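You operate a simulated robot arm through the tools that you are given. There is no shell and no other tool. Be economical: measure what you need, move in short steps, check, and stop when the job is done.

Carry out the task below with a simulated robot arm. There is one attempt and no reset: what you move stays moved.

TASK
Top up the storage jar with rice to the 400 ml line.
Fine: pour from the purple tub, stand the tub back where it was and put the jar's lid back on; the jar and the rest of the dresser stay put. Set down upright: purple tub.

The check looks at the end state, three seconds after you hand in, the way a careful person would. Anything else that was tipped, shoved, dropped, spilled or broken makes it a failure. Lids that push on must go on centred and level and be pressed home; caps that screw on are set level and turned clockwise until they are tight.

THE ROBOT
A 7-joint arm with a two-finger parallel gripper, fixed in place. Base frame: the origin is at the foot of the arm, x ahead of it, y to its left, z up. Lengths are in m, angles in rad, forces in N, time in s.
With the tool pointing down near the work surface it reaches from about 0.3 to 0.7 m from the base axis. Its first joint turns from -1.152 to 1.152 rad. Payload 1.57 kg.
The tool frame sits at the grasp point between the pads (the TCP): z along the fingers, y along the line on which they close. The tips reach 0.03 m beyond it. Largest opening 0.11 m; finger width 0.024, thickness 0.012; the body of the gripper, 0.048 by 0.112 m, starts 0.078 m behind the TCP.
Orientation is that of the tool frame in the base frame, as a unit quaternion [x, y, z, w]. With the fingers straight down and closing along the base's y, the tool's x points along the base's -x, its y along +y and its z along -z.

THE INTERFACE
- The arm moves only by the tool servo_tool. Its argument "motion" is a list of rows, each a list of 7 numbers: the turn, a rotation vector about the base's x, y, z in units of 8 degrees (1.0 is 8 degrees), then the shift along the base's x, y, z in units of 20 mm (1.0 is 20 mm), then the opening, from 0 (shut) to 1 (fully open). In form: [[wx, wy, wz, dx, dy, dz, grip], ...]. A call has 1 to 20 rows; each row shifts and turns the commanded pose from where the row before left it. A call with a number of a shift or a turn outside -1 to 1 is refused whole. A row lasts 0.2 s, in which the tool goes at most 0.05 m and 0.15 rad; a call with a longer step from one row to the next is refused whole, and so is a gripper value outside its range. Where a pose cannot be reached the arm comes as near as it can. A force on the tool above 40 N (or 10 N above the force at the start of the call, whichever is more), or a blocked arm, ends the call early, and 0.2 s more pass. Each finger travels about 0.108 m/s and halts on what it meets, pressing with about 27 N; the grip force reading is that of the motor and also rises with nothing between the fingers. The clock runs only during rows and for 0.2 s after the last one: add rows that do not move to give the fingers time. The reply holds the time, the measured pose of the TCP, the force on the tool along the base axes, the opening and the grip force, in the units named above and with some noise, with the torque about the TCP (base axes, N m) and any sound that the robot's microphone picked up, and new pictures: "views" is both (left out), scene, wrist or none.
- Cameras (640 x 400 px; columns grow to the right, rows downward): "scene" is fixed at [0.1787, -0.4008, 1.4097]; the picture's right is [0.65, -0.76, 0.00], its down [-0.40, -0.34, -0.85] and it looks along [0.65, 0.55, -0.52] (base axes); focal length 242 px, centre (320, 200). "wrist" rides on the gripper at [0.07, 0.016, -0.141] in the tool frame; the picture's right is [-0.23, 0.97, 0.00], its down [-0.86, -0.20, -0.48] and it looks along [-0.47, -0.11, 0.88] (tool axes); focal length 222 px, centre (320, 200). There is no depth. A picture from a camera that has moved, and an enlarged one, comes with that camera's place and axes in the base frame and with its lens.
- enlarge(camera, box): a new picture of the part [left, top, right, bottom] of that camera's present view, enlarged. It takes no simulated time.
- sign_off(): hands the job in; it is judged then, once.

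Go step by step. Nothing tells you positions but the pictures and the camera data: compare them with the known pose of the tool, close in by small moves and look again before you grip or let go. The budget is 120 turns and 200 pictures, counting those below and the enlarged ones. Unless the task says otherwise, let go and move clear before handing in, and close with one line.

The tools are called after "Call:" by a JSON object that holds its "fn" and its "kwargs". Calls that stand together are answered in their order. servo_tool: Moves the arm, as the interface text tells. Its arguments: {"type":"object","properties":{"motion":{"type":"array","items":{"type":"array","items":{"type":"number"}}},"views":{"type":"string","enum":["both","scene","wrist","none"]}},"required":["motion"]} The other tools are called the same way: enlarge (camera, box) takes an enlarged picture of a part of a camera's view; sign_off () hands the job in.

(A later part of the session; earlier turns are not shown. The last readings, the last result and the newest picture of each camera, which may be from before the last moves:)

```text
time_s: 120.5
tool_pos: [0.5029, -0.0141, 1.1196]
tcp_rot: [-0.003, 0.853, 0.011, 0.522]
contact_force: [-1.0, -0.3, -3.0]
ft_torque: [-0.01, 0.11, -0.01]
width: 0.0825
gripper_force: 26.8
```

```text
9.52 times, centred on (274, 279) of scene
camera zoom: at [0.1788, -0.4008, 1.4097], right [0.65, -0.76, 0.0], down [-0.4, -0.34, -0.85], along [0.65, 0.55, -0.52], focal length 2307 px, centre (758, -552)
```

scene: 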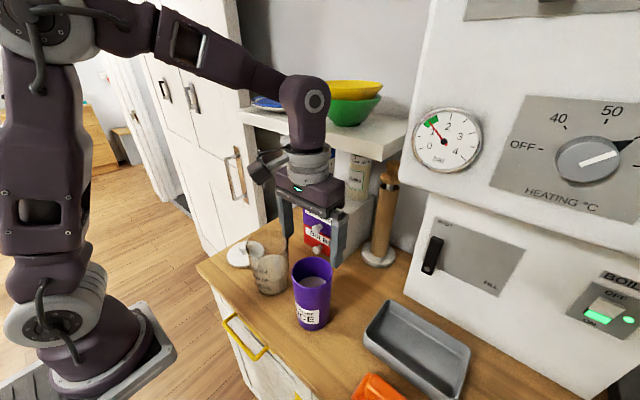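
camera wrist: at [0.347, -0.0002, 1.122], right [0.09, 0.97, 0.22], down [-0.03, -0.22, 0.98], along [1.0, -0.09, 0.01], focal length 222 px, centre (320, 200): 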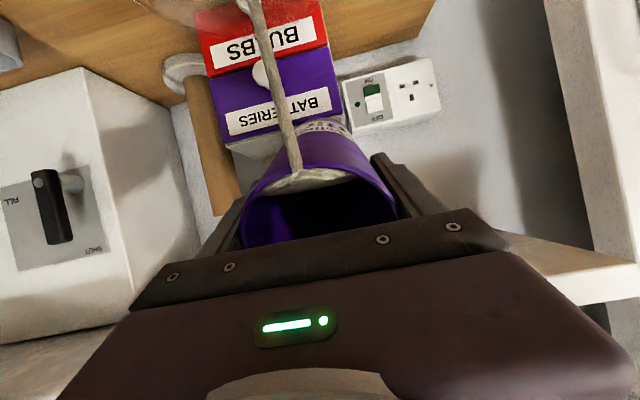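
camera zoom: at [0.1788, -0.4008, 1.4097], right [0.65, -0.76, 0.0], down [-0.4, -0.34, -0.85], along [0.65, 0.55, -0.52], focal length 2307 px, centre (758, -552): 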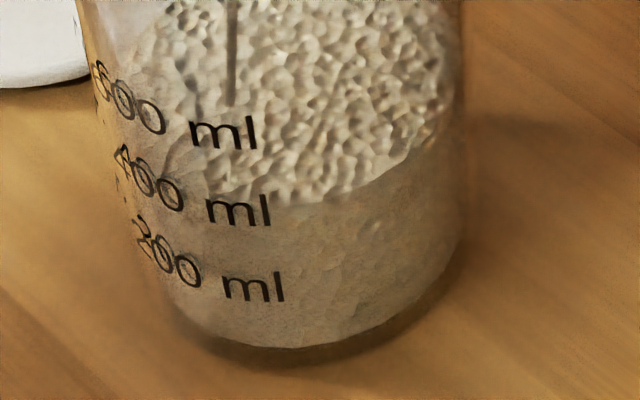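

About half of the wanted rise is done. I hold 0.8 s more.

Call:
{"fn": "servo_tool", "kwargs": {"motion": [[0, 0, 0, 0, 0, 0, 0.3], [0, 0, 0, 0, 0, 0, 0.3], [0, 0, 0, 0, 0, 0, 0.3]], "views": "wrist"}}

Call:
{"fn": "enlarge", "kwargs": {"camera": "scene", "box": [258, 258, 290, 300]}}

```text
time_s: 121.3
tool_pos: [0.5047, -0.0133, 1.122]
tcp_rot: [-0.003, 0.853, 0.011, 0.522]
contact_force: [0.1, -0.2, -3.7]
ft_torque: [0.02, 0.13, -0.01]
width: 0.083
gripper_force: 26.9
camera wrist: at [0.347, -0.0002, 1.122], right [0.09, 0.97, 0.22], down [-0.03, -0.22, 0.98], along [1.0, -0.09, 0.01], focal length 222 px, centre (320, 200)
```

wrist: 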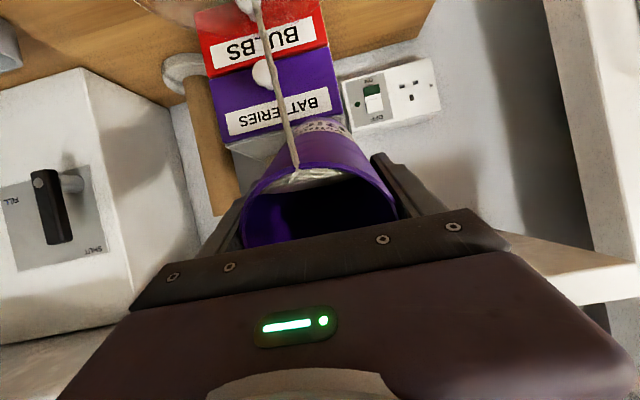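

```text
9.52 times, centred on (274, 279) of scene
camera zoom: at [0.1788, -0.4008, 1.4097], right [0.65, -0.76, 0.0], down [-0.4, -0.34, -0.85], along [0.65, 0.55, -0.52], focal length 2307 px, centre (758, -552)
```

zoom: 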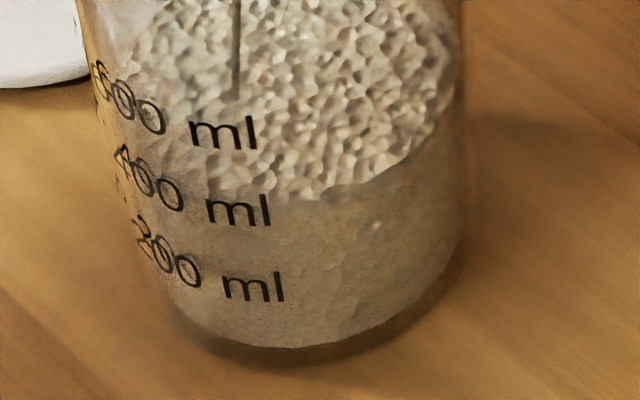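

Near the target. I let it run 0.4 s more and then tip back in the same call.

Call:
{"fn": "servo_tool", "kwargs": {"motion": [[0, 0, 0, 0, 0, 0, 0.3], [0, 0, 0, 0, 0, 0, 0.3], [0, 0.9, 0, 0, 0, 0, 0.3], [0, 0.9, 0, 0, 0, 0.2, 0.3], [0, 0.9, 0, 0, 0, 0.3, 0.3], [0, 0.9, 0, 0, 0, 0.3, 0.3], [0, 0.9, 0, 0, 0, 0.3, 0.3], [0, 0.9, 0, 0, 0, 0.2, 0.3], [0, 0.9, 0, 0, 0, 0.2, 0.3], [0, 0.8, 0, 0, 0, 0, 0.3], [0, 0.4, 0, 0, 0, 0, 0.3], [0, 0, 0, 0, 0, 0, 0.3]], "views": "wrist"}}

Call:
{"fn": "enlarge", "kwargs": {"camera": "scene", "box": [258, 258, 290, 300]}}

```text
time_s: 123.9
tool_pos: [0.5045, -0.0139, 1.1248]
tcp_rot: [0.004, 0.993, 0.019, 0.114]
contact_force: [0.4, -0.2, -3.5]
ft_torque: [-0.01, -0.01, -0.02]
width: 0.0829
gripper_force: 26.5
out of reach, approached as far as the arm can: row 4, 5, 6
camera wrist: at [0.4059, -0.0027, 1.2467], right [0.22, 0.97, 0.09], down [0.72, -0.23, 0.65], along [0.65, -0.08, -0.75], focal length 222 px, centre (320, 200)
```

wrist: 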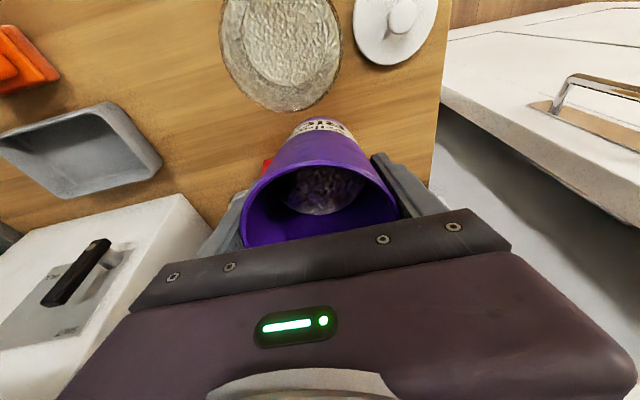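

```text
9.52 times, centred on (274, 279) of scene
camera zoom: at [0.1788, -0.4008, 1.4097], right [0.65, -0.76, 0.0], down [-0.4, -0.34, -0.85], along [0.65, 0.55, -0.52], focal length 2307 px, centre (758, -552)
```

zoom: 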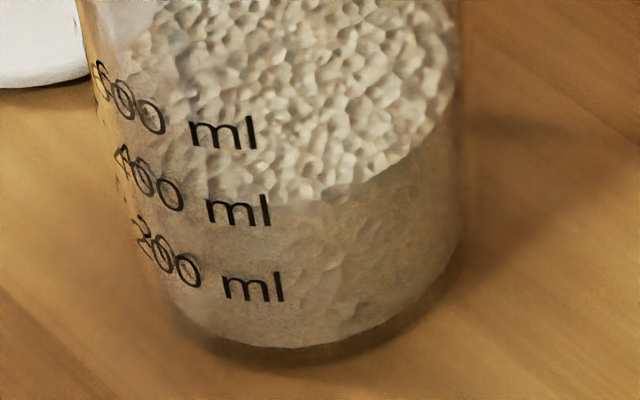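

The level is close to the line now. I level the tub and rise.

Call:
{"fn": "servo_tool", "kwargs": {"motion": [[-0.07, 0.41, 0.015, -0.1, -0.07, 0.3, 0.3], [-0.07, 0.41, 0.015, -0.1, -0.07, 0.3, 0.3], [-0.07, 0.41, 0.015, -0.1, -0.07, 0.3, 0.3], [-0.07, 0.4, 0.015, -0.1, -0.07, 0.3, 0.3], [0, 0, 0, 0, 0, 0, 0.3]], "views": "none"}}

```text
time_s: 125.1
tool_pos: [0.4971, -0.0197, 1.1505]
tcp_rot: [-0.001, 1.0, 0.0, 0.001]
contact_force: [-0.5, 0.3, -3.9]
ft_torque: [0.03, -0.02, 0.02]
width: 0.0827
gripper_force: 26.6
```

The tub is level. I carry it back over its place.

Call:
{"fn": "servo_tool", "kwargs": {"motion": [[0, 0, 0, 0, -0.5, 0, 0.3], [0, 0, 0, 0, -0.9, 0, 0.3], [0, 0, 0, 0, -1, 0, 0.3], [0, 0, 0, 0, -1, 0, 0.3], [0, 0, 0, 0, -1, 0, 0.3], [0, 0, 0, 0, -1, 0, 0.3], [0, 0, 0, -0.76, -1, 0, 0.3], [0, 0, 0, -1, -0.7, 0, 0.3], [0, 0, 0, -1, -0.32, 0, 0.3], [0, 0, 0, -0.8, 0, -0.4, 0.3], [0, 0, 0, 0, 0, -1, 0.3], [0, 0, 0, 0, 0, -1, 0.3], [0, 0, 0, 0, 0, -1, 0.3], [0, 0, 0, 0, 0, -1, 0.3], [0, 0, 0, 0, 0, -1, 0.3], [0, 0, 0, 0, 0, -1, 0.3], [0, 0, 0, 0, 0, -1, 0.3], [0, 0, 0, 0, 0, -0.68, 0.3], [0, 0, 0, 0, 0, 0, 0.3]], "views": "none"}}

Call:
{"fn": "enlarge", "kwargs": {"camera": "scene", "box": [220, 210, 360, 340]}}

```text
time_s: 129.1
tool_pos: [0.4257, -0.1686, 0.9876]
tcp_rot: [-0.002, 1.0, 0.001, 0.001]
contact_force: [-0.6, 0.2, -3.3]
ft_torque: [-0.04, 0.05, -0.04]
width: 0.0829
gripper_force: 27.0
```

```text
3.08 times, centred on (290, 275) of scene
camera zoom: at [0.1788, -0.4008, 1.4097], right [0.65, -0.76, 0.0], down [-0.4, -0.34, -0.85], along [0.65, 0.55, -0.52], focal length 745 px, centre (412, -31)
```

zoom: 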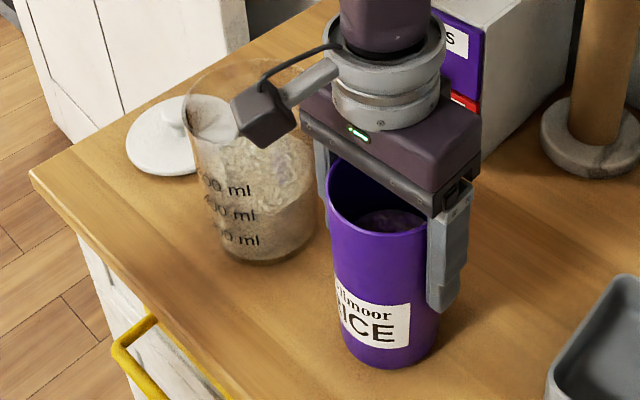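

Compared with the first picture the tub is about 4 mm too far left. I correct that and ease down.

Call:
{"fn": "servo_tool", "kwargs": {"motion": [[0, 0, 0, 0.13, -0.15, -0.1, 0.3], [0, 0, 0, 0, 0, -0.1, 0.3], [0, 0, 0, 0, 0, -0.06, 0.3], [0, 0, 0, 0, 0, 0, 0.3]], "views": "none"}}

```text
time_s: 130.1
tool_pos: [0.4274, -0.1711, 0.9826]
tcp_rot: [-0.002, 1.0, 0.0, 0.001]
contact_force: [0.3, 0.4, -3.6]
ft_torque: [0.02, 0.0, -0.02]
width: 0.0827
gripper_force: 27.0
```

Call:
{"fn": "servo_tool", "kwargs": {"motion": [[0, 0, 0, 0, 0, -0.06, 0.3], [0, 0, 0, 0, 0, -0.04, 0.3], [0, 0, 0, 0, 0, 0, 0.3]], "views": "none"}}

```text
time_s: 130.9
tool_pos: [0.4284, -0.1725, 0.9813]
tcp_rot: [-0.001, 1.0, -0.001, 0.002]
contact_force: [-3.1, 2.9, 20.7]
ft_torque: [-0.05, -0.39, 0.05]
width: 0.0828
gripper_force: 26.6
```

It's in contact. I release, rise and look.

Call:
{"fn": "servo_tool", "kwargs": {"motion": [[0, 0, 0, 0, 0, 0.05, 0.3], [0, 0, 0, 0, 0, 0, 0.76], [0, 0, 0, 0, 0, 0, 0.85], [0, 0, 0, 0, 0, 0, 1], [0, 0, 0, 0, 0, 0, 1], [0, 0, 0, 0, 0, 0.6, 1], [0, 0, 0, 0, 0, 1, 1], [0, 0, 0, 0, 0, 1, 1], [0, 0, 0, 0, 0, 1, 1], [0, 0, 0, 0, 0, 1, 1], [0, 0, 0, 0, 0, 1, 1], [0, 0, 0, 0, 0, 1, 1], [0, 0, 0, 0, 0, 0.2, 1], [0, 0, 0, 0, 0, 0, 1]], "views": "wrist"}}

Call:
{"fn": "enlarge", "kwargs": {"camera": "scene", "box": [220, 210, 360, 340]}}

```text
time_s: 133.9
tool_pos: [0.4278, -0.1705, 1.1176]
tcp_rot: [-0.002, 1.0, 0.0, 0.001]
contact_force: [0.5, -0.2, -0.2]
ft_torque: [-0.02, 0.0, 0.04]
width: 0.1099
gripper_force: 0.3
camera wrist: at [0.3594, -0.1546, 1.2576], right [0.22, 0.97, 0.0], down [0.85, -0.2, 0.48], along [0.47, -0.11, -0.88], focal length 222 px, centre (320, 200)
```

wrist: 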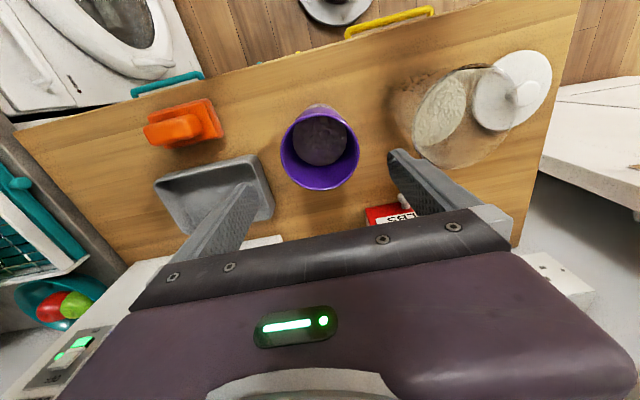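

```text
3.08 times, centred on (290, 275) of scene
camera zoom: at [0.1787, -0.4008, 1.4097], right [0.65, -0.76, 0.0], down [-0.4, -0.34, -0.85], along [0.65, 0.55, -0.52], focal length 745 px, centre (412, -31)
```

zoom: 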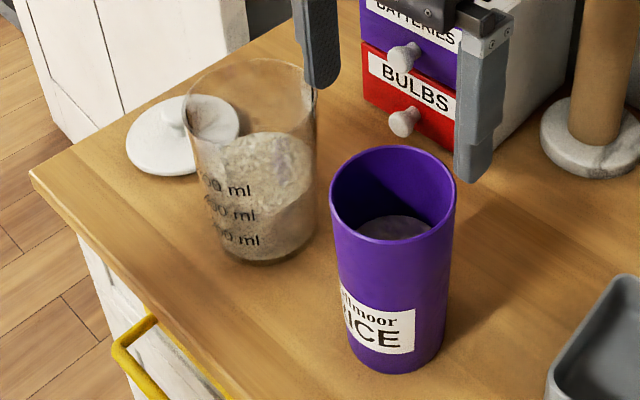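

The tub now stands within about 1 mm of where it was. I take the low view again to check the level.

Call:
{"fn": "servo_tool", "kwargs": {"motion": [[0, -0.7, 0, -0.5, 0, 0.1, 1], [0, -0.7, 0, -0.5, 0, 0, 1], [0, -0.7, 0, -0.5, 0, 0, 1], [0, -0.7, 0, -0.5, -0.1, 0, 1], [0, -0.7, 0, -0.5, -0.1, 0, 1], [0, -0.7, 0, -0.5, -0.1, 0, 1], [0, -0.7, 0, -0.5, -0.1, 0, 1], [0, -0.7, 0, -0.5, -0.1, 0, 1], [0, -0.65, 0, 0, -0.1, 0, 1], [0, 0, 0.7, 0, -0.1, 0, 1], [0, 0, 0.7, 0, -0.1, 0, 1], [0, 0, 0.7, 0, -0.1, 0, 1], [0, 0, 0.7, 0, -0.1, 0, 1], [0, 0, 0.7, 0, -0.1, 0, 1], [0, 0, 0.35, -0.15, -0.6, -0.2, 0.6], [0, 0, 0.35, -0.15, -0.6, -0.4, 0.4], [0, 0, 0.35, -0.15, -0.6, -0.7, 0.2], [0, 0, 0.35, -0.15, -0.6, -0.9, 0.2], [0, 0, 0.35, -0.15, -0.6, -0.9, 0.2], [0, 0, 0.35, -0.1, -0.1, -0.9, 0.2]], "views": "wrist"}}

Call:
{"fn": "enlarge", "kwargs": {"camera": "wrist", "box": [365, 120, 415, 155]}}

```text
time_s: 138.1
tool_pos: [0.3319, -0.2537, 1.0403]
tcp_rot: [-0.348, 0.836, 0.162, 0.392]
contact_force: [0.3, -0.2, 0.1]
ft_torque: [0.01, -0.02, -0.01]
width: 0.022
gripper_force: 0.1
camera wrist: at [0.2128, -0.3516, 1.076], right [-0.59, 0.79, 0.17], down [0.27, -0.01, 0.96], along [0.77, 0.61, -0.21], focal length 222 px, centre (320, 200)
```

wrist: 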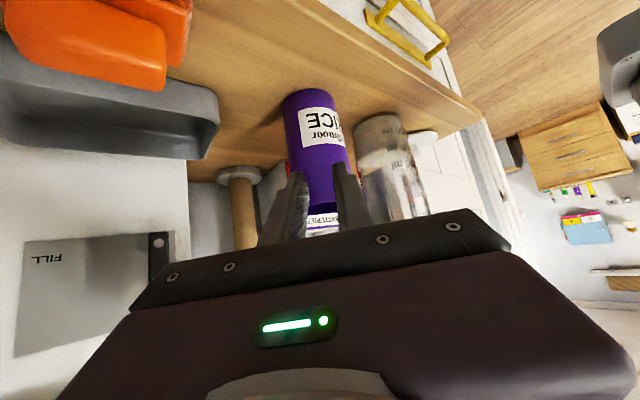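

```text
11.43 times, centred on (390, 138) of wrist
camera zoom: at [0.2128, -0.3516, 1.076], right [-0.59, 0.79, 0.17], down [0.27, -0.01, 0.96], along [0.77, 0.61, -0.21], focal length 2538 px, centre (-480, 914)
```

zoom: 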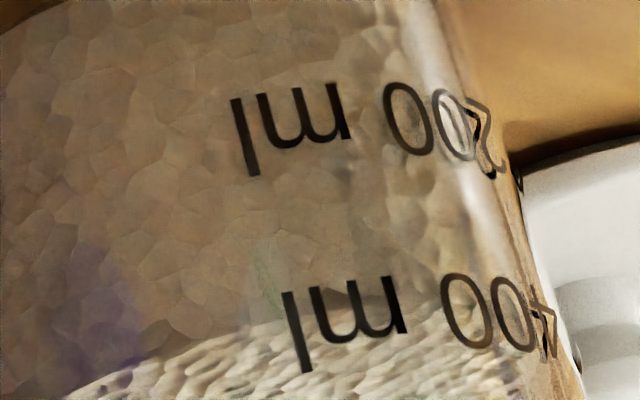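

The front edge sits roughly 15–20 ml below the line, but the rice surface may slope up toward the back. I look at the whole surface from here.

Call:
{"fn": "enlarge", "kwargs": {"camera": "wrist", "box": [345, 105, 435, 195]}}

```text
4.44 times, centred on (390, 150) of wrist
camera zoom: at [0.2128, -0.3516, 1.076], right [-0.59, 0.79, 0.17], down [0.27, -0.01, 0.96], along [0.77, 0.61, -0.21], focal length 987 px, centre (9, 422)
```

zoom: 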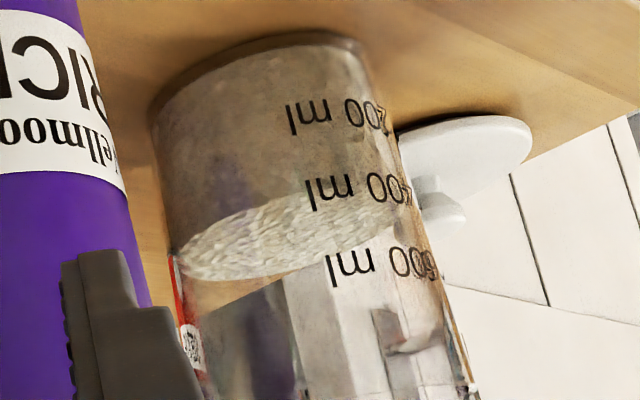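

The surface is flat at about z = 0.9415 and the 400 tick at 0.9455, so roughly 25 ml are missing. I do one last short pour; first back over the tub.

Call:
{"fn": "servo_tool", "kwargs": {"motion": [[0, 0, -0.35, 0.1, 0.1, 0.9, 0.2], [0, 0, -0.35, 0.15, 0.6, 0.9, 0.4], [0, 0, -0.35, 0.15, 0.6, 0.9, 0.7], [0, 0, -0.35, 0.15, 0.6, 0.7, 1], [0, 0, -0.35, 0.15, 0.6, 0.4, 1], [0, 0, -0.35, 0.15, 0.6, 0.2, 1], [0, 0, -0.7, 0, 0.1, 0, 1], [0, 0, -0.7, 0, 0.1, 0, 1], [0, 0, -0.7, 0, 0.1, 0, 1], [0, 0, -0.7, 0, 0.1, 0, 1], [0, 0, -0.7, 0, 0.1, 0, 1], [0, 0.65, 0, 0, 0.1, 0, 1], [0, 0.7, 0, 0.5, 0.1, 0, 1], [0, 0.7, 0, 0.5, 0.1, 0, 1], [0, 0.7, 0, 0.5, 0.1, 0, 1], [0, 0.7, 0, 0.5, 0.1, 0, 1], [0, 0.7, 0, 0.5, 0.1, 0, 1], [0, 0.7, 0, 0.5, 0, 0, 1], [0, 0.7, 0, 0.5, 0, 0, 1], [0, 0.7, 0, 0.5, 0, 0, 1]], "views": "wrist"}}

```text
time_s: 142.3
tool_pos: [0.4291, -0.1698, 1.119]
tcp_rot: [-0.001, 1.0, 0.0, 0.0]
contact_force: [0.2, 0.9, -1.0]
ft_torque: [0.05, 0.06, 0.0]
width: 0.11
gripper_force: 0.1
camera wrist: at [0.3596, -0.1547, 1.2598], right [0.23, 0.97, 0.0], down [0.86, -0.2, 0.48], along [0.47, -0.11, -0.88], focal length 222 px, centre (320, 200)
```

wrist: 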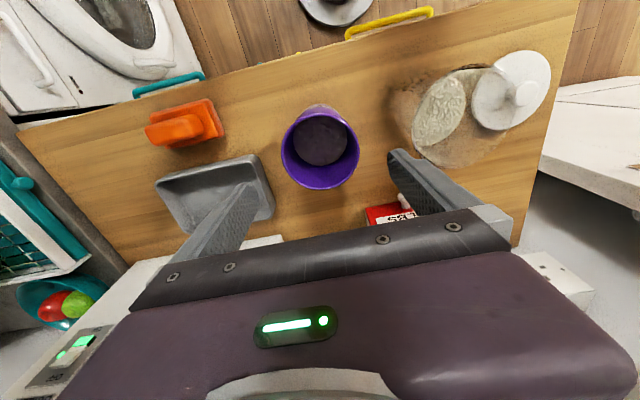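

The tub is centred under the hand as before. I lower, grip, and lift it to the pouring position in two calls.

Call:
{"fn": "servo_tool", "kwargs": {"motion": [[0, 0, 0, 0, 0, -1, 1], [0, 0, 0, 0, 0, -1, 1], [0, 0, 0, 0, 0, -1, 1], [0, 0, 0, 0, 0, -1, 1], [0, 0, 0, 0, 0, -1, 1], [0, 0, 0, 0, 0, -1, 1], [0, 0, 0, 0, 0, -0.9, 1], [0, 0, 0, 0, 0, 0, 0.9], [0, 0, 0, 0, 0, 0, 0.8], [0, 0, 0, 0, 0, 0, 0.74], [0, 0, 0, 0, 0, 0, 0.5], [0, 0, 0, 0, 0, 0, 0.3], [0, 0, 0, 0, 0, 0, 0.3]], "views": "none"}}

```text
time_s: 145.1
tool_pos: [0.4281, -0.1719, 0.9805]
tcp_rot: [-0.002, 1.0, 0.0, 0.001]
contact_force: [-1.1, -0.2, 1.0]
ft_torque: [0.02, -0.01, -0.01]
width: 0.083
gripper_force: 27.2
```

Gripped. I lift and move over behind the jar.

Call:
{"fn": "servo_tool", "kwargs": {"motion": [[0, 0, 0, 0, 0, 0.4, 0.3], [0, 0, 0, 0, 0, 0.8, 0.3], [0, 0, 0, 0, 0, 1, 0.3], [0, 0, 0, 0, 0, 1, 0.3], [0, 0, 0, 0, 0, 1, 0.3], [0, 0, 0, 0, 0, 1, 0.3], [0, 0, 0, 0, 0, 1, 0.3], [0, 0, 0, 0, 0, 1, 0.3], [0, 0, 0, 0.7, 0, 0.9, 0.3], [0, 0, 0, 0.9, 0.3, 0.5, 0.3], [0, 0, 0, 1, 0.8, 0, 0.3], [0, 0, 0, 0.9, 1, 0, 0.3], [0, 0, 0, 0, 1, 0, 0.3], [0, 0, 0, 0, 1, 0, 0.3], [0, 0, 0, 0, 1, 0, 0.3], [0, 0, 0, 0, 1, 0, 0.3], [0, 0, 0, 0, 0.9, 0, 0.3], [0, 0, 0, 0, 0.55, 0, 0.3], [0, 0, 0, 0, 0, 0, 0.3]], "views": "none"}}

Call:
{"fn": "servo_tool", "kwargs": {"motion": [[0, -0.6, 0, 0, 0, 0, 0.3], [0, -0.6, 0, 0, 0, 0, 0.3], [0, -0.6, 0, 0, 0, 0, 0.3], [0, -0.6, 0, 0, 0, 0, 0.3], [0, -0.6, 0, 0, 0, 0, 0.3], [0, -0.6, 0, 0, 0, 0, 0.3], [0, -0.6, 0, 0, 0, -0.2, 0.3], [0, -0.6, 0, 0, 0, -0.2, 0.3], [0, -0.6, 0, 0, 0, -0.2, 0.3], [0, -0.4, 0, 0, 0, 0, 0.3], [0, -0.4, 0, 0, 0, 0, 0.3], [0, -0.4, 0, 0, 0, 0, 0.3], [0, -0.3, 0, 0, 0, 0, 0.3], [0, 0, 0, 0, 0, 0, 0.3]], "views": "wrist"}}

```text
time_s: 149.1
tool_pos: [0.4986, -0.0198, 1.1533]
tcp_rot: [-0.003, 1.0, 0.0, 0.001]
contact_force: [-0.7, -0.6, -3.6]
ft_torque: [0.03, -0.02, -0.01]
width: 0.0827
gripper_force: 27.3
```

```text
time_s: 152.1
tool_pos: [0.4977, -0.019, 1.1473]
tcp_rot: [-0.001, 0.899, 0.005, 0.439]
contact_force: [-0.3, -0.4, -3.9]
ft_torque: [-0.01, 0.07, -0.01]
width: 0.0828
gripper_force: 27.1
out of reach, approached as far as the arm can: row 9, 10, 11
camera wrist: at [0.3432, -0.0047, 1.1781], right [0.13, 0.97, 0.19], down [0.15, -0.21, 0.97], along [0.98, -0.1, -0.17], focal length 222 px, centre (320, 200)
```

wrist: 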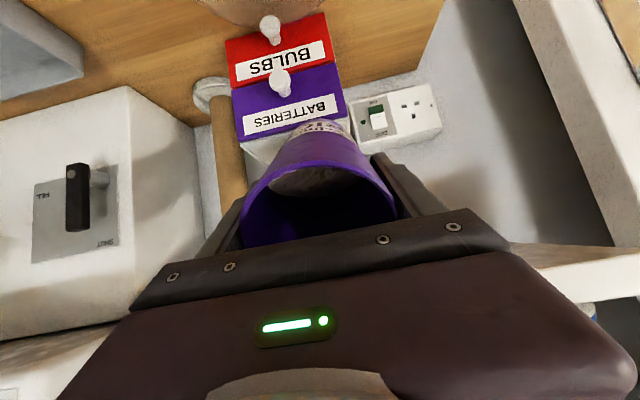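

At 52°, no flow. I continue tilting in small steps.

Call:
{"fn": "servo_tool", "kwargs": {"motion": [[0, -0.3, 0, 0, 0, 0, 0.3], [0, -0.3, 0, 0, 0, 0, 0.3], [0, -0.3, 0, 0, 0, 0, 0.3], [0, -0.2, 0, 0, 0, 0, 0.3], [0, 0, 0, 0, 0, 0, 0.3]], "views": "wrist"}}

Call:
{"fn": "enlarge", "kwargs": {"camera": "scene", "box": [220, 120, 400, 320]}}

```text
time_s: 153.3
tool_pos: [0.4979, -0.0187, 1.1474]
tcp_rot: [-0.002, 0.862, 0.006, 0.506]
contact_force: [0.2, -0.4, -3.1]
ft_torque: [-0.02, 0.09, -0.04]
width: 0.0827
gripper_force: 27.2
camera wrist: at [0.3401, -0.0049, 1.1547], right [0.1, 0.97, 0.21], down [0.0, -0.21, 0.98], along [0.99, -0.1, -0.02], focal length 222 px, centre (320, 200)
```

wrist: 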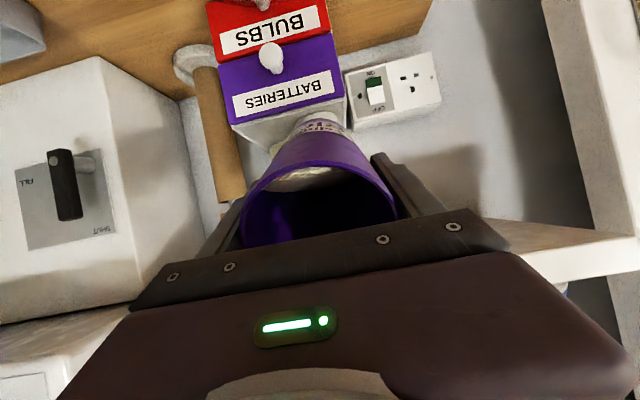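

```text
2.00 times, centred on (310, 220) of scene
camera zoom: at [0.1788, -0.4008, 1.4097], right [0.65, -0.76, 0.0], down [-0.4, -0.34, -0.85], along [0.65, 0.55, -0.52], focal length 484 px, centre (340, 160)
```

zoom: 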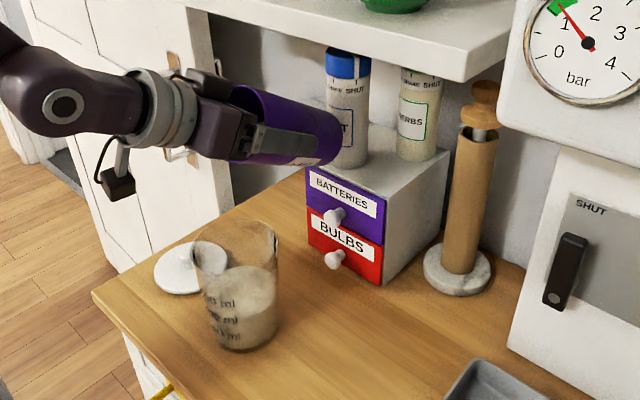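

61°, clear of the bottles and still dry. A few more degrees.

Call:
{"fn": "servo_tool", "kwargs": {"motion": [[0, -0.15, 0, 0, 0, 0, 0.3], [0, -0.15, 0, 0, 0, 0, 0.3], [0, -0.15, 0, 0, 0, 0, 0.3], [0, 0, 0, 0, 0, 0, 0.3]], "views": "wrist"}}

Call:
{"fn": "enlarge", "kwargs": {"camera": "scene", "box": [258, 258, 290, 300]}}

```text
time_s: 154.3
tool_pos: [0.5034, -0.0156, 1.1485]
tcp_rot: [-0.003, 0.846, 0.006, 0.533]
contact_force: [-0.4, -0.9, -3.7]
ft_torque: [0.01, 0.09, 0.02]
width: 0.0826
gripper_force: 27.0
out of reach, approached as far as the arm can: row 2
camera wrist: at [0.3468, -0.0019, 1.1459], right [0.09, 0.97, 0.21], down [-0.06, -0.21, 0.98], along [0.99, -0.1, 0.04], focal length 222 px, centre (320, 200)
```

wrist: 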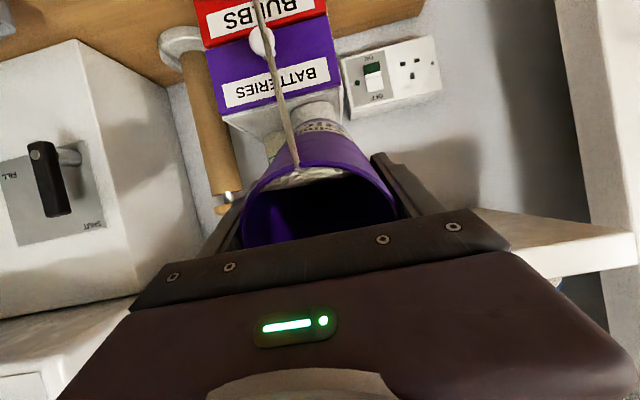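

```text
9.52 times, centred on (274, 279) of scene
camera zoom: at [0.1788, -0.4008, 1.4097], right [0.65, -0.76, 0.0], down [-0.4, -0.34, -0.85], along [0.65, 0.55, -0.52], focal length 2307 px, centre (758, -552)
```

zoom: 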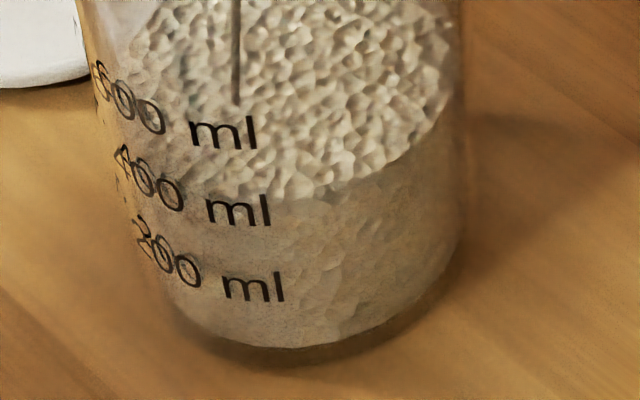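

A medium stream falls into the jar. I hold 0.8 s and check.

Call:
{"fn": "servo_tool", "kwargs": {"motion": [[0, 0, 0, 0, 0, 0, 0.3], [0, 0, 0, 0, 0, 0, 0.3], [0, 0, 0, 0, 0, 0, 0.3]], "views": "none"}}

Call:
{"fn": "enlarge", "kwargs": {"camera": "scene", "box": [258, 258, 290, 300]}}

```text
time_s: 155.1
tool_pos: [0.5042, -0.017, 1.1486]
tcp_rot: [-0.003, 0.846, 0.007, 0.533]
contact_force: [-0.1, -0.1, -3.0]
ft_torque: [0.01, 0.1, -0.03]
width: 0.0831
gripper_force: 27.3
```

```text
9.52 times, centred on (274, 279) of scene
camera zoom: at [0.1788, -0.4008, 1.4097], right [0.65, -0.76, 0.0], down [-0.4, -0.34, -0.85], along [0.65, 0.55, -0.52], focal length 2307 px, centre (758, -552)
```

zoom: 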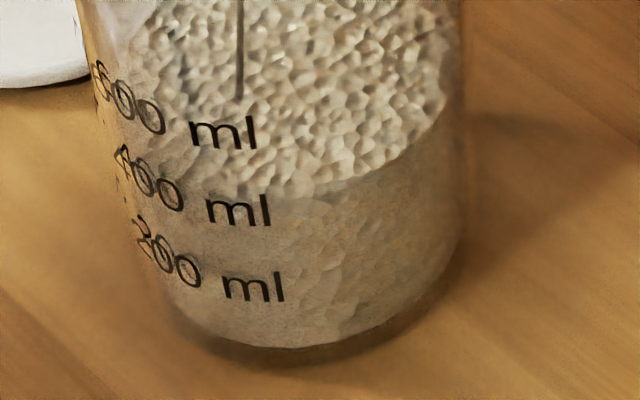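

Still a few pixels short. I hold 1.2 s more.

Call:
{"fn": "servo_tool", "kwargs": {"motion": [[0, 0, 0, 0, 0, 0, 0.3], [0, 0, 0, 0, 0, 0, 0.3], [0, 0, 0, 0, 0, 0, 0.3], [0, 0, 0, 0, 0, 0, 0.3], [0, 0, 0, 0, 0, 0, 0.3]], "views": "none"}}

Call:
{"fn": "enlarge", "kwargs": {"camera": "scene", "box": [258, 258, 290, 300]}}

```text
time_s: 156.3
tool_pos: [0.5035, -0.0159, 1.1487]
tcp_rot: [-0.002, 0.846, 0.005, 0.533]
contact_force: [-1.0, -0.9, -4.7]
ft_torque: [0.02, 0.12, -0.01]
width: 0.0829
gripper_force: 26.9
```

```text
9.52 times, centred on (274, 279) of scene
camera zoom: at [0.1788, -0.4008, 1.4097], right [0.65, -0.76, 0.0], down [-0.4, -0.34, -0.85], along [0.65, 0.55, -0.52], focal length 2307 px, centre (758, -552)
```

zoom: 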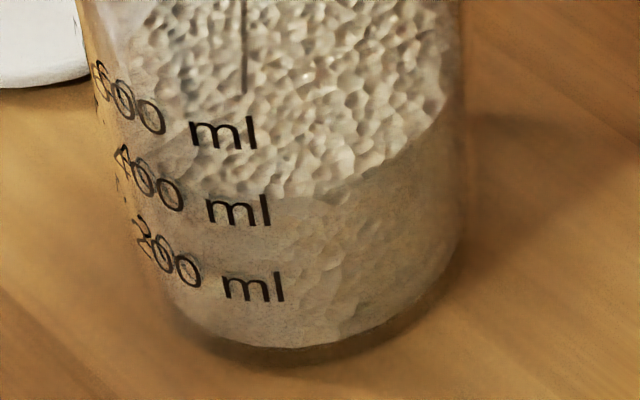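

Flow is dying. I tilt 1.5° further, hold 0.8 s and look.

Call:
{"fn": "servo_tool", "kwargs": {"motion": [[0, -0.2, 0, 0, 0, 0, 0.3], [0, 0, 0, 0, 0, 0, 0.3], [0, 0, 0, 0, 0, 0, 0.3], [0, 0, 0, 0, 0, 0, 0.3]], "views": "none"}}

Call:
{"fn": "enlarge", "kwargs": {"camera": "scene", "box": [258, 258, 290, 300]}}

```text
time_s: 157.3
tool_pos: [0.5071, -0.0159, 1.1478]
tcp_rot: [-0.003, 0.839, 0.006, 0.544]
contact_force: [-1.0, 0.6, -3.3]
ft_torque: [-0.02, 0.1, 0.04]
width: 0.0829
gripper_force: 26.9
out of reach, approached as far as the arm can: row 1
```

```text
9.52 times, centred on (274, 279) of scene
camera zoom: at [0.1788, -0.4008, 1.4097], right [0.65, -0.76, 0.0], down [-0.4, -0.34, -0.85], along [0.65, 0.55, -0.52], focal length 2307 px, centre (758, -552)
```

zoom: 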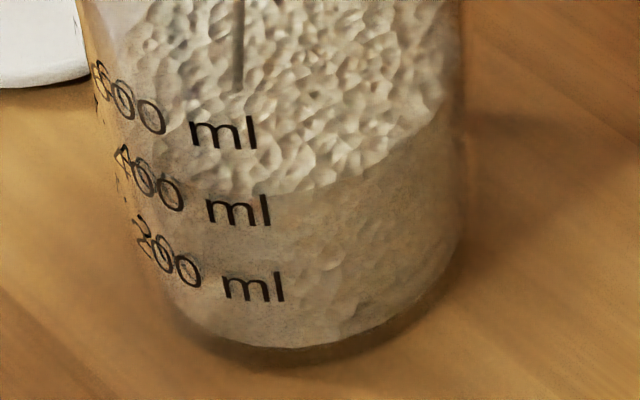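

The edge now lies where the 400 mark should put it. I tip back.

Call:
{"fn": "servo_tool", "kwargs": {"motion": [[0, 0.9, 0, 0, 0, 0, 0.3], [0, 0.9, 0, 0, 0, 0, 0.3], [0, 0.9, 0, 0, 0, 0, 0.3], [0, 0.9, 0, 0, 0, 0, 0.3], [0, 0.9, 0, 0, 0, 0, 0.3], [0, 0.9, 0, 0, 0, 0, 0.3], [0, 0.9, 0, 0, 0, 0, 0.3], [0, 0.9, 0, 0, 0, 0, 0.3], [0, 0.6, 0, 0, 0, 0, 0.3], [0, 0, 0, 0, 0, 0, 0.3]], "views": "none"}}

Call:
{"fn": "enlarge", "kwargs": {"camera": "scene", "box": [220, 120, 400, 320]}}

```text
time_s: 159.5
tool_pos: [0.5078, -0.0221, 1.1494]
tcp_rot: [-0.001, 0.99, 0.017, 0.141]
contact_force: [-0.1, 0.3, -4.0]
ft_torque: [0.0, 0.01, -0.04]
width: 0.0831
gripper_force: 27.0
out of reach, approached as far as the arm can: row 2, 3, 4
```

```text
2.00 times, centred on (310, 220) of scene
camera zoom: at [0.1788, -0.4008, 1.4097], right [0.65, -0.76, 0.0], down [-0.4, -0.34, -0.85], along [0.65, 0.55, -0.52], focal length 484 px, centre (340, 160)
```

zoom: 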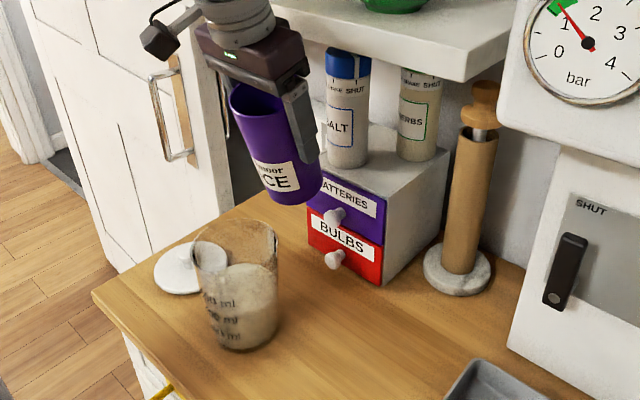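

I level the tub and then carry it back to just above its place.

Call:
{"fn": "servo_tool", "kwargs": {"motion": [[-0.06, 0.5, 0, 0, 0, 0, 0.3], [-0.06, 0.5, 0, 0, 0, 0, 0.3], [-0.06, 0.5, 0, 0, 0, 0, 0.3], [-0.06, 0.53, 0, 0, 0, 0, 0.3], [0, 0, 0, 0, -0.5, 0, 0.3], [0, 0, 0, 0, -0.9, 0, 0.3], [0, 0, 0, 0, -1, 0, 0.3], [0, 0, 0, 0, -1, 0, 0.3], [0, 0, 0, 0, -1, 0, 0.3], [0, 0, 0, -0.2, -1, 0, 0.3], [0, 0, 0, -0.8, -1, 0, 0.3], [0, 0, 0, -1, -0.7, 0, 0.3], [0, 0, 0, -1, -0.35, 0, 0.3], [0, 0, 0, -0.9, 0, 0, 0.3], [0, 0, 0, -0.1, 0, 0, 0.3]], "views": "none"}}

```text
time_s: 162.7
tool_pos: [0.4273, -0.1703, 1.1499]
tcp_rot: [-0.002, 1.0, 0.0, 0.0]
contact_force: [0.2, 0.4, -4.0]
ft_torque: [0.02, 0.02, 0.01]
width: 0.0829
gripper_force: 27.5
```

Level and in place above home. I lower to just above contact.

Call:
{"fn": "servo_tool", "kwargs": {"motion": [[0, 0, 0, 0.03, -0.03, -0.5, 0.3], [0, 0, 0, 0, 0, -1, 0.3], [0, 0, 0, 0, 0, -1, 0.3], [0, 0, 0, 0, 0, -1, 0.3], [0, 0, 0, 0, 0, -1, 0.3], [0, 0, 0, 0, 0, -1, 0.3], [0, 0, 0, 0, 0, -1, 0.3], [0, 0, 0, 0, 0, -1, 0.3], [0, 0, 0, 0, 0, -0.6, 0.3], [0, 0, 0, 0, 0, -0.1, 0.3], [0, 0, 0, 0, 0, 0, 0.3]], "views": "none"}}

Call:
{"fn": "enlarge", "kwargs": {"camera": "scene", "box": [220, 210, 360, 340]}}

```text
time_s: 165.1
tool_pos: [0.4284, -0.1714, 0.9854]
tcp_rot: [-0.002, 1.0, -0.001, 0.0]
contact_force: [-0.2, 0.6, -4.3]
ft_torque: [0.0, -0.02, 0.0]
width: 0.0829
gripper_force: 27.1
```

```text
3.08 times, centred on (290, 275) of scene
camera zoom: at [0.1788, -0.4008, 1.4097], right [0.65, -0.76, 0.0], down [-0.4, -0.34, -0.85], along [0.65, 0.55, -0.52], focal length 745 px, centre (412, -31)
```

zoom: 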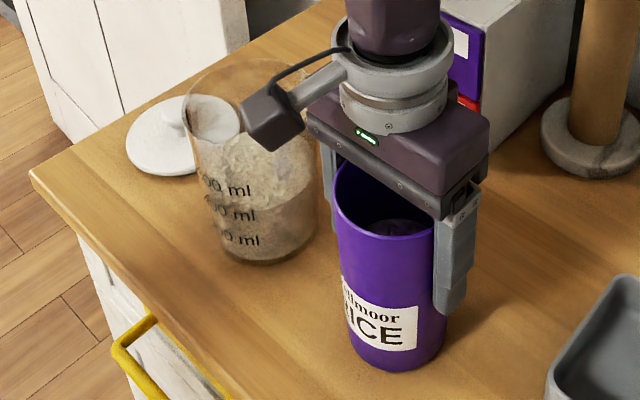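

The position matches the first picture. I ease down to contact.

Call:
{"fn": "servo_tool", "kwargs": {"motion": [[0, 0, 0, 0, 0, -0.1, 0.3], [0, 0, 0, 0, 0, -0.06, 0.3], [0, 0, 0, 0, 0, -0.05, 0.3], [0, 0, 0, 0, 0, 0, 0.3]], "views": "none"}}

```text
time_s: 166.1
tool_pos: [0.4282, -0.1719, 0.9813]
tcp_rot: [-0.002, 1.0, -0.001, 0.001]
contact_force: [-5.6, 3.5, 20.9]
ft_torque: [-0.02, -0.13, 0.0]
width: 0.0828
gripper_force: 27.4
```

It's in contact. I release and rise.

Call:
{"fn": "servo_tool", "kwargs": {"motion": [[0, 0, 0, 0, 0, 0.05, 0.3], [0, 0, 0, 0, 0, 0, 0.76], [0, 0, 0, 0, 0, 0, 0.85], [0, 0, 0, 0, 0, 0, 1], [0, 0, 0, 0, 0, 0, 1], [0, 0, 0, 0, 0, 0.6, 1], [0, 0, 0, 0, 0, 1, 1], [0, 0, 0, 0, 0, 1, 1], [0, 0, 0, 0, 0, 1, 1], [0, 0, 0, 0, 0, 1, 1], [0, 0, 0, 0, 0, 1, 1], [0, 0, 0, 0, 0, 1, 1], [0, 0, 0, 0, 0, 0.2, 1], [0, 0, 0, 0, 0, 0, 1]], "views": "none"}}

Call:
{"fn": "servo_tool", "kwargs": {"motion": [[0, -0.7, 0, -0.5, 0, 0.1, 1], [0, -0.7, 0, -0.5, 0, 0, 1], [0, -0.7, 0, -0.5, 0, 0, 1], [0, -0.7, 0, -0.5, -0.1, 0, 1], [0, -0.7, 0, -0.5, -0.1, 0, 1], [0, -0.7, 0, -0.5, -0.1, 0, 1], [0, -0.7, 0, -0.5, -0.1, 0, 1], [0, -0.7, 0, -0.5, -0.1, 0, 1], [0, -0.65, 0, 0, -0.1, 0, 1], [0, 0, 0.7, 0, -0.1, 0, 1], [0, 0, 0.7, 0, -0.1, 0, 1], [0, 0, 0.7, 0, -0.1, 0, 1], [0, 0, 0.7, 0, -0.1, 0, 1], [0, 0, 0.7, 0, -0.1, 0, 1], [0, 0, 0.35, -0.15, -0.6, -0.2, 0.6], [0, 0, 0.35, -0.15, -0.6, -0.4, 0.4], [0, 0, 0.35, -0.15, -0.6, -0.7, 0.2], [0, 0, 0.35, -0.15, -0.6, -0.9, 0.2], [0, 0, 0.35, -0.15, -0.6, -0.9, 0.2], [0, 0, 0.35, -0.1, -0.1, -0.9, 0.2]], "views": "wrist"}}

Call:
{"fn": "enlarge", "kwargs": {"camera": "wrist", "box": [345, 105, 435, 195]}}

Call:
{"fn": "enlarge", "kwargs": {"camera": "wrist", "box": [365, 120, 415, 155]}}

```text
time_s: 169.1
tool_pos: [0.4282, -0.1728, 1.1183]
tcp_rot: [-0.003, 1.0, 0.0, 0.0]
contact_force: [0.8, -0.5, 0.1]
ft_torque: [0.03, -0.03, 0.02]
width: 0.11
gripper_force: 0.1
```

```text
time_s: 173.3
tool_pos: [0.3311, -0.2569, 1.04]
tcp_rot: [-0.347, 0.838, 0.16, 0.391]
contact_force: [-0.5, 0.6, 0.4]
ft_torque: [0.01, 0.01, 0.0]
width: 0.0224
gripper_force: 0.0
camera wrist: at [0.2117, -0.3532, 1.0768], right [-0.59, 0.79, 0.17], down [0.27, -0.01, 0.96], along [0.76, 0.61, -0.21], focal length 222 px, centre (320, 200)
```

wrist: 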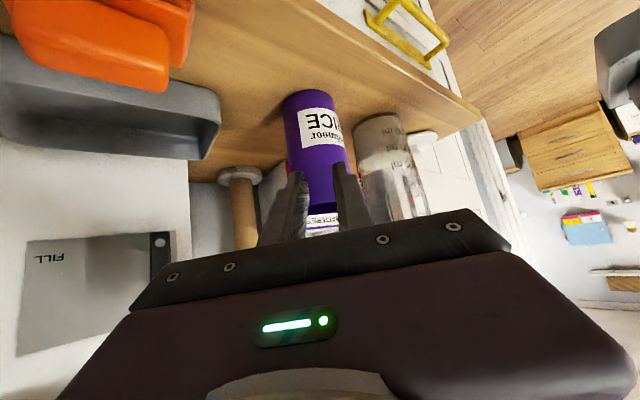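

```text
4.44 times, centred on (390, 150) of wrist
camera zoom: at [0.2117, -0.3532, 1.0768], right [-0.59, 0.79, 0.17], down [0.27, -0.01, 0.96], along [0.76, 0.61, -0.21], focal length 987 px, centre (9, 422)
```

zoom: 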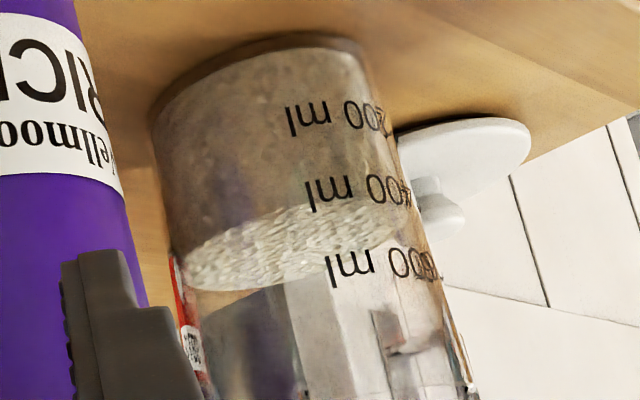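

```text
11.43 times, centred on (390, 138) of wrist
camera zoom: at [0.2117, -0.3532, 1.0768], right [-0.59, 0.79, 0.17], down [0.27, -0.01, 0.96], along [0.76, 0.61, -0.21], focal length 2538 px, centre (-480, 914)
```

zoom: 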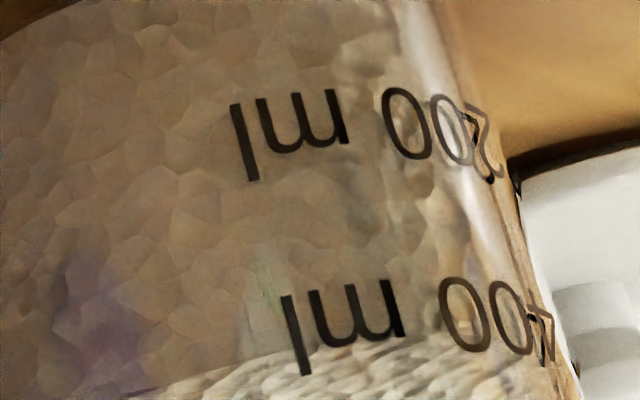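

The rice surface is now at z ≈ 0.945 against the 400 tick at about 0.9455, so the level is right. I return to vertical and go to the lid.

Call:
{"fn": "servo_tool", "kwargs": {"motion": [[0, 0, -0.35, 0.1, 0.1, 0.9, 0.2], [0, 0, -0.35, 0.15, 0.6, 0.9, 0.4], [0, 0, -0.35, 0.15, 0.6, 0.9, 0.6], [0, 0, -0.35, 0.15, 0.6, 0.7, 0.6], [0, 0, -0.35, 0.15, 0.6, 0.4, 0.6], [0, 0, -0.35, 0.15, 0.6, 0.2, 0.6], [0, 0, -0.7, 0, 0.1, 0, 0.6], [0, 0, -0.7, 0, 0.1, 0, 0.6], [0, 0, -0.7, 0, 0.1, 0, 0.6], [0, 0, -0.7, 0, 0.1, 0, 0.6], [0, 0, -0.7, 0, 0.1, 0, 0.6], [0, 0.65, 0, 0, 0.1, 0, 0.6], [0, 0.7, 0, 0.5, 0.1, 0, 0.6], [0, 0.7, 0, 0.5, 0.1, 0, 0.6], [0, 0.7, 0, 0.5, 0.1, 0, 0.6], [0, 0.7, 0, 0.5, 0.1, 0, 0.6], [0, 0.7, 0, 0.5, 0.1, 0, 0.6], [0, 0.7, 0, 0.5, 0, 0, 0.6], [0, 0.7, 0, 0.5, 0, 0, 0.6], [0, 0.7, 0, 0.5, 0, 0, 0.6]], "views": "none"}}

Call:
{"fn": "servo_tool", "kwargs": {"motion": [[0, 0, 0, 0, 0.9, 0, 0.6], [0, 0, 0, 0, 1, 0, 0.6], [0, 0, 0, 0, 1, 0, 0.6], [0, 0, 0, 0, 1, 0, 0.6], [0, 0, 0, 0, 1, 0, 0.6], [0, 0, 0, 0, 1, 0, 0.6], [0, 0, 0, 0, 1, 0, 0.6], [0, 0, 0, 0.1, 1, 0, 0.6], [0, 0, 0, 0.1, 1, 0, 0.6], [0, 0, 0, 0.1, 1, 0, 0.6], [0, 0, 0, 0.1, 1, 0, 0.6], [0, 0, 0, 0.1, 1, 0, 0.6], [0, 0, 0, 0, 1, 0, 0.6], [0, 0, 0, 0, 1, 0, 0.6], [0, 0, 0, 0, 0.7, 0, 0.6], [0, 0, 0, 0, 0, 0, 0.6]]}}

Call:
{"fn": "enlarge", "kwargs": {"camera": "scene", "box": [220, 210, 360, 340]}}

```text
time_s: 177.5
tool_pos: [0.428, -0.1712, 1.1203]
tcp_rot: [-0.001, 1.0, 0.0, -0.001]
contact_force: [-0.3, 0.0, -0.2]
ft_torque: [-0.03, 0.01, 0.03]
width: 0.066
gripper_force: 0.0
```

```text
time_s: 180.9
tool_pos: [0.4378, 0.1199, 1.1199]
tcp_rot: [-0.001, 1.0, 0.0, -0.001]
contact_force: [-0.4, -0.1, 0.3]
ft_torque: [0.0, -0.03, -0.01]
width: 0.066
gripper_force: 0.1
camera wrist: at [0.3689, 0.1363, 1.2608], right [0.22, 0.97, 0.0], down [0.86, -0.2, 0.48], along [0.47, -0.11, -0.88], focal length 222 px, centre (320, 200)
```

scene: 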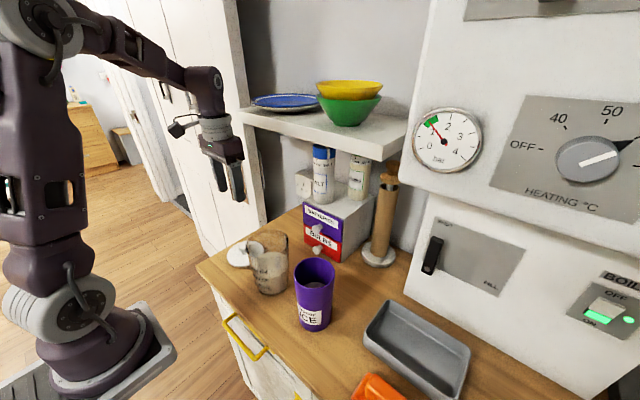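
wrist: 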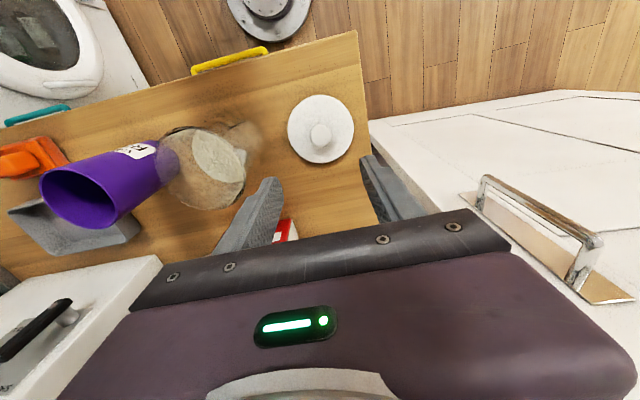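

```text
3.08 times, centred on (290, 275) of scene
camera zoom: at [0.1787, -0.4007, 1.4097], right [0.65, -0.76, 0.0], down [-0.4, -0.34, -0.85], along [0.65, 0.55, -0.52], focal length 745 px, centre (412, -31)
```

zoom: 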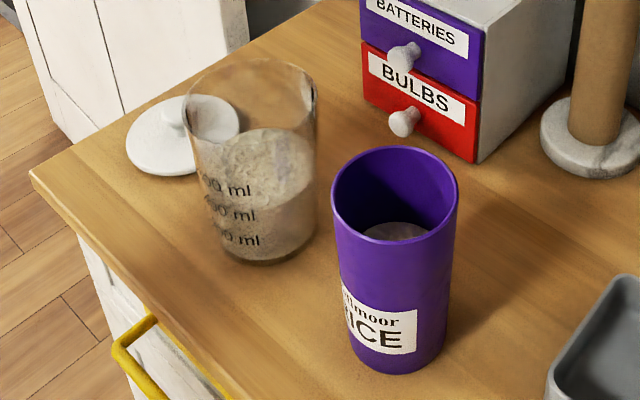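

No spills are visible and the tub is at its original spot. I lower onto the lid's knob and grip it.

Call:
{"fn": "servo_tool", "kwargs": {"motion": [[0, 0, 0, 0.05, 0.02, -1, 0.6], [0, 0, 0, 0, 0, -1, 0.6], [0, 0, 0, 0, 0, -1, 0.6], [0, 0, 0, 0, 0, -1, 0.6], [0, 0, 0, 0, 0, -1, 0.6], [0, 0, 0, 0, 0, -1, 0.6], [0, 0, 0, 0, 0, -1, 0.6], [0, 0, 0, 0, 0, -1, 0.6], [0, 0, 0, 0, 0, -1, 0.6], [0, 0, 0, 0, 0, -0.7, 0.6], [0, 0, 0, 0, 0, 0, 0.6], [0, 0, 0, 0, 0, 0, 0.4], [0, 0, 0, 0, 0, 0, 0.2], [0, 0, 0, 0, 0, 0, 0], [0, 0, 0, 0, 0, 0, 0]]}}

Call:
{"fn": "enlarge", "kwargs": {"camera": "wrist", "box": [220, 80, 420, 240]}}

```text
time_s: 184.1
tool_pos: [0.4393, 0.1192, 0.9256]
tcp_rot: [-0.003, 1.0, 0.0, 0.0]
contact_force: [-0.5, -0.5, -0.4]
ft_torque: [0.02, 0.03, 0.03]
width: 0.0319
gripper_force: 27.7
camera wrist: at [0.3711, 0.1364, 1.066], right [0.22, 0.97, 0.0], down [0.86, -0.2, 0.48], along [0.47, -0.11, -0.88], focal length 222 px, centre (320, 200)
```

scene: 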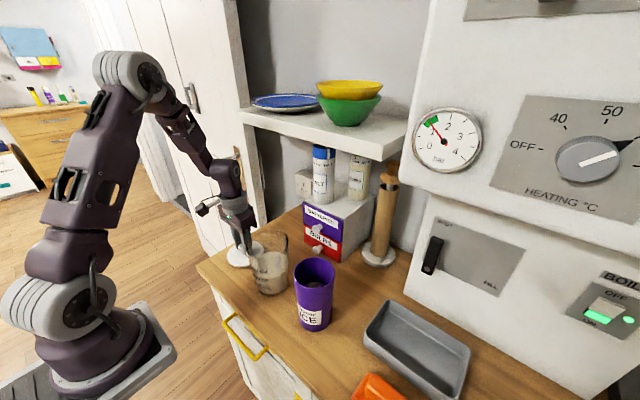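
wrist: 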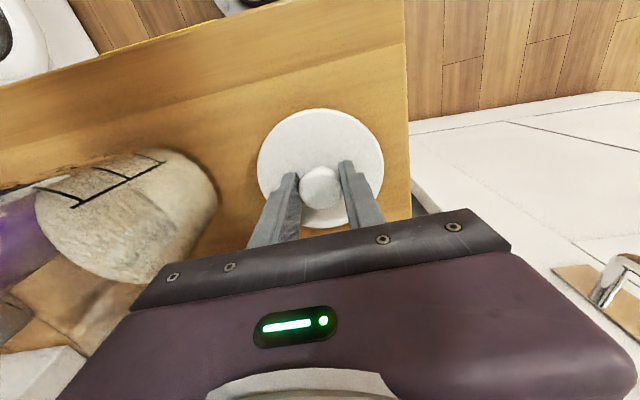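

```text
2.50 times, centred on (320, 160) of wrist
camera zoom: at [0.3711, 0.1364, 1.066], right [0.22, 0.97, 0.0], down [0.86, -0.2, 0.48], along [0.47, -0.11, -0.88], focal length 555 px, centre (320, 300)
```

zoom: 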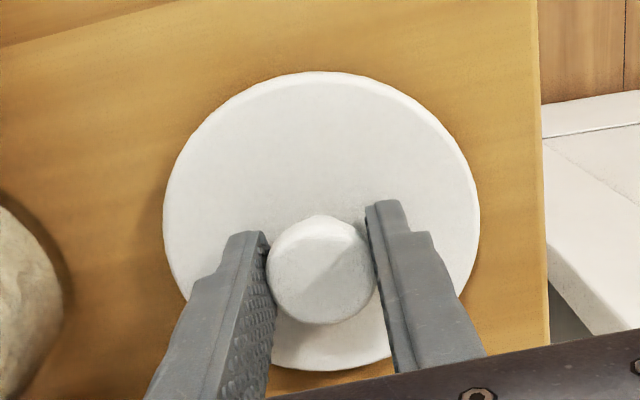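

Knob gripped. This view also shows the jar's tick scale on its left side, so I check the level against it before capping.

Call:
{"fn": "enlarge", "kwargs": {"camera": "wrist", "box": [25, 140, 225, 290]}}

Call:
{"fn": "enlarge", "kwargs": {"camera": "wrist", "box": [30, 145, 170, 235]}}

```text
2.67 times, centred on (125, 215) of wrist
camera zoom: at [0.3711, 0.1364, 1.066], right [0.22, 0.97, 0.0], down [0.86, -0.2, 0.48], along [0.47, -0.11, -0.88], focal length 592 px, centre (840, 160)
```

zoom: 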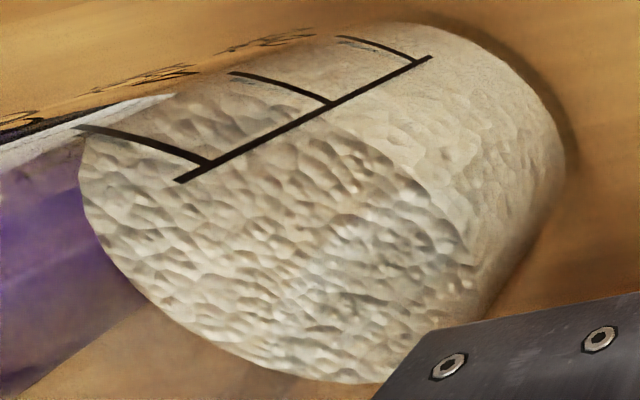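

```text
4.44 times, centred on (100, 190) of wrist
camera zoom: at [0.3711, 0.1364, 1.066], right [0.22, 0.97, 0.0], down [0.86, -0.2, 0.48], along [0.47, -0.11, -0.88], focal length 987 px, centre (1298, 244)
```

zoom: 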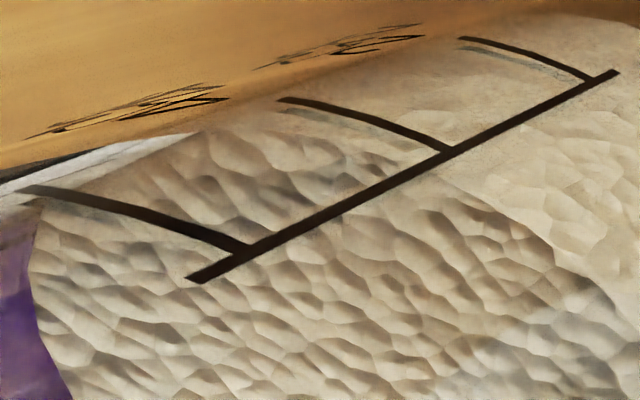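

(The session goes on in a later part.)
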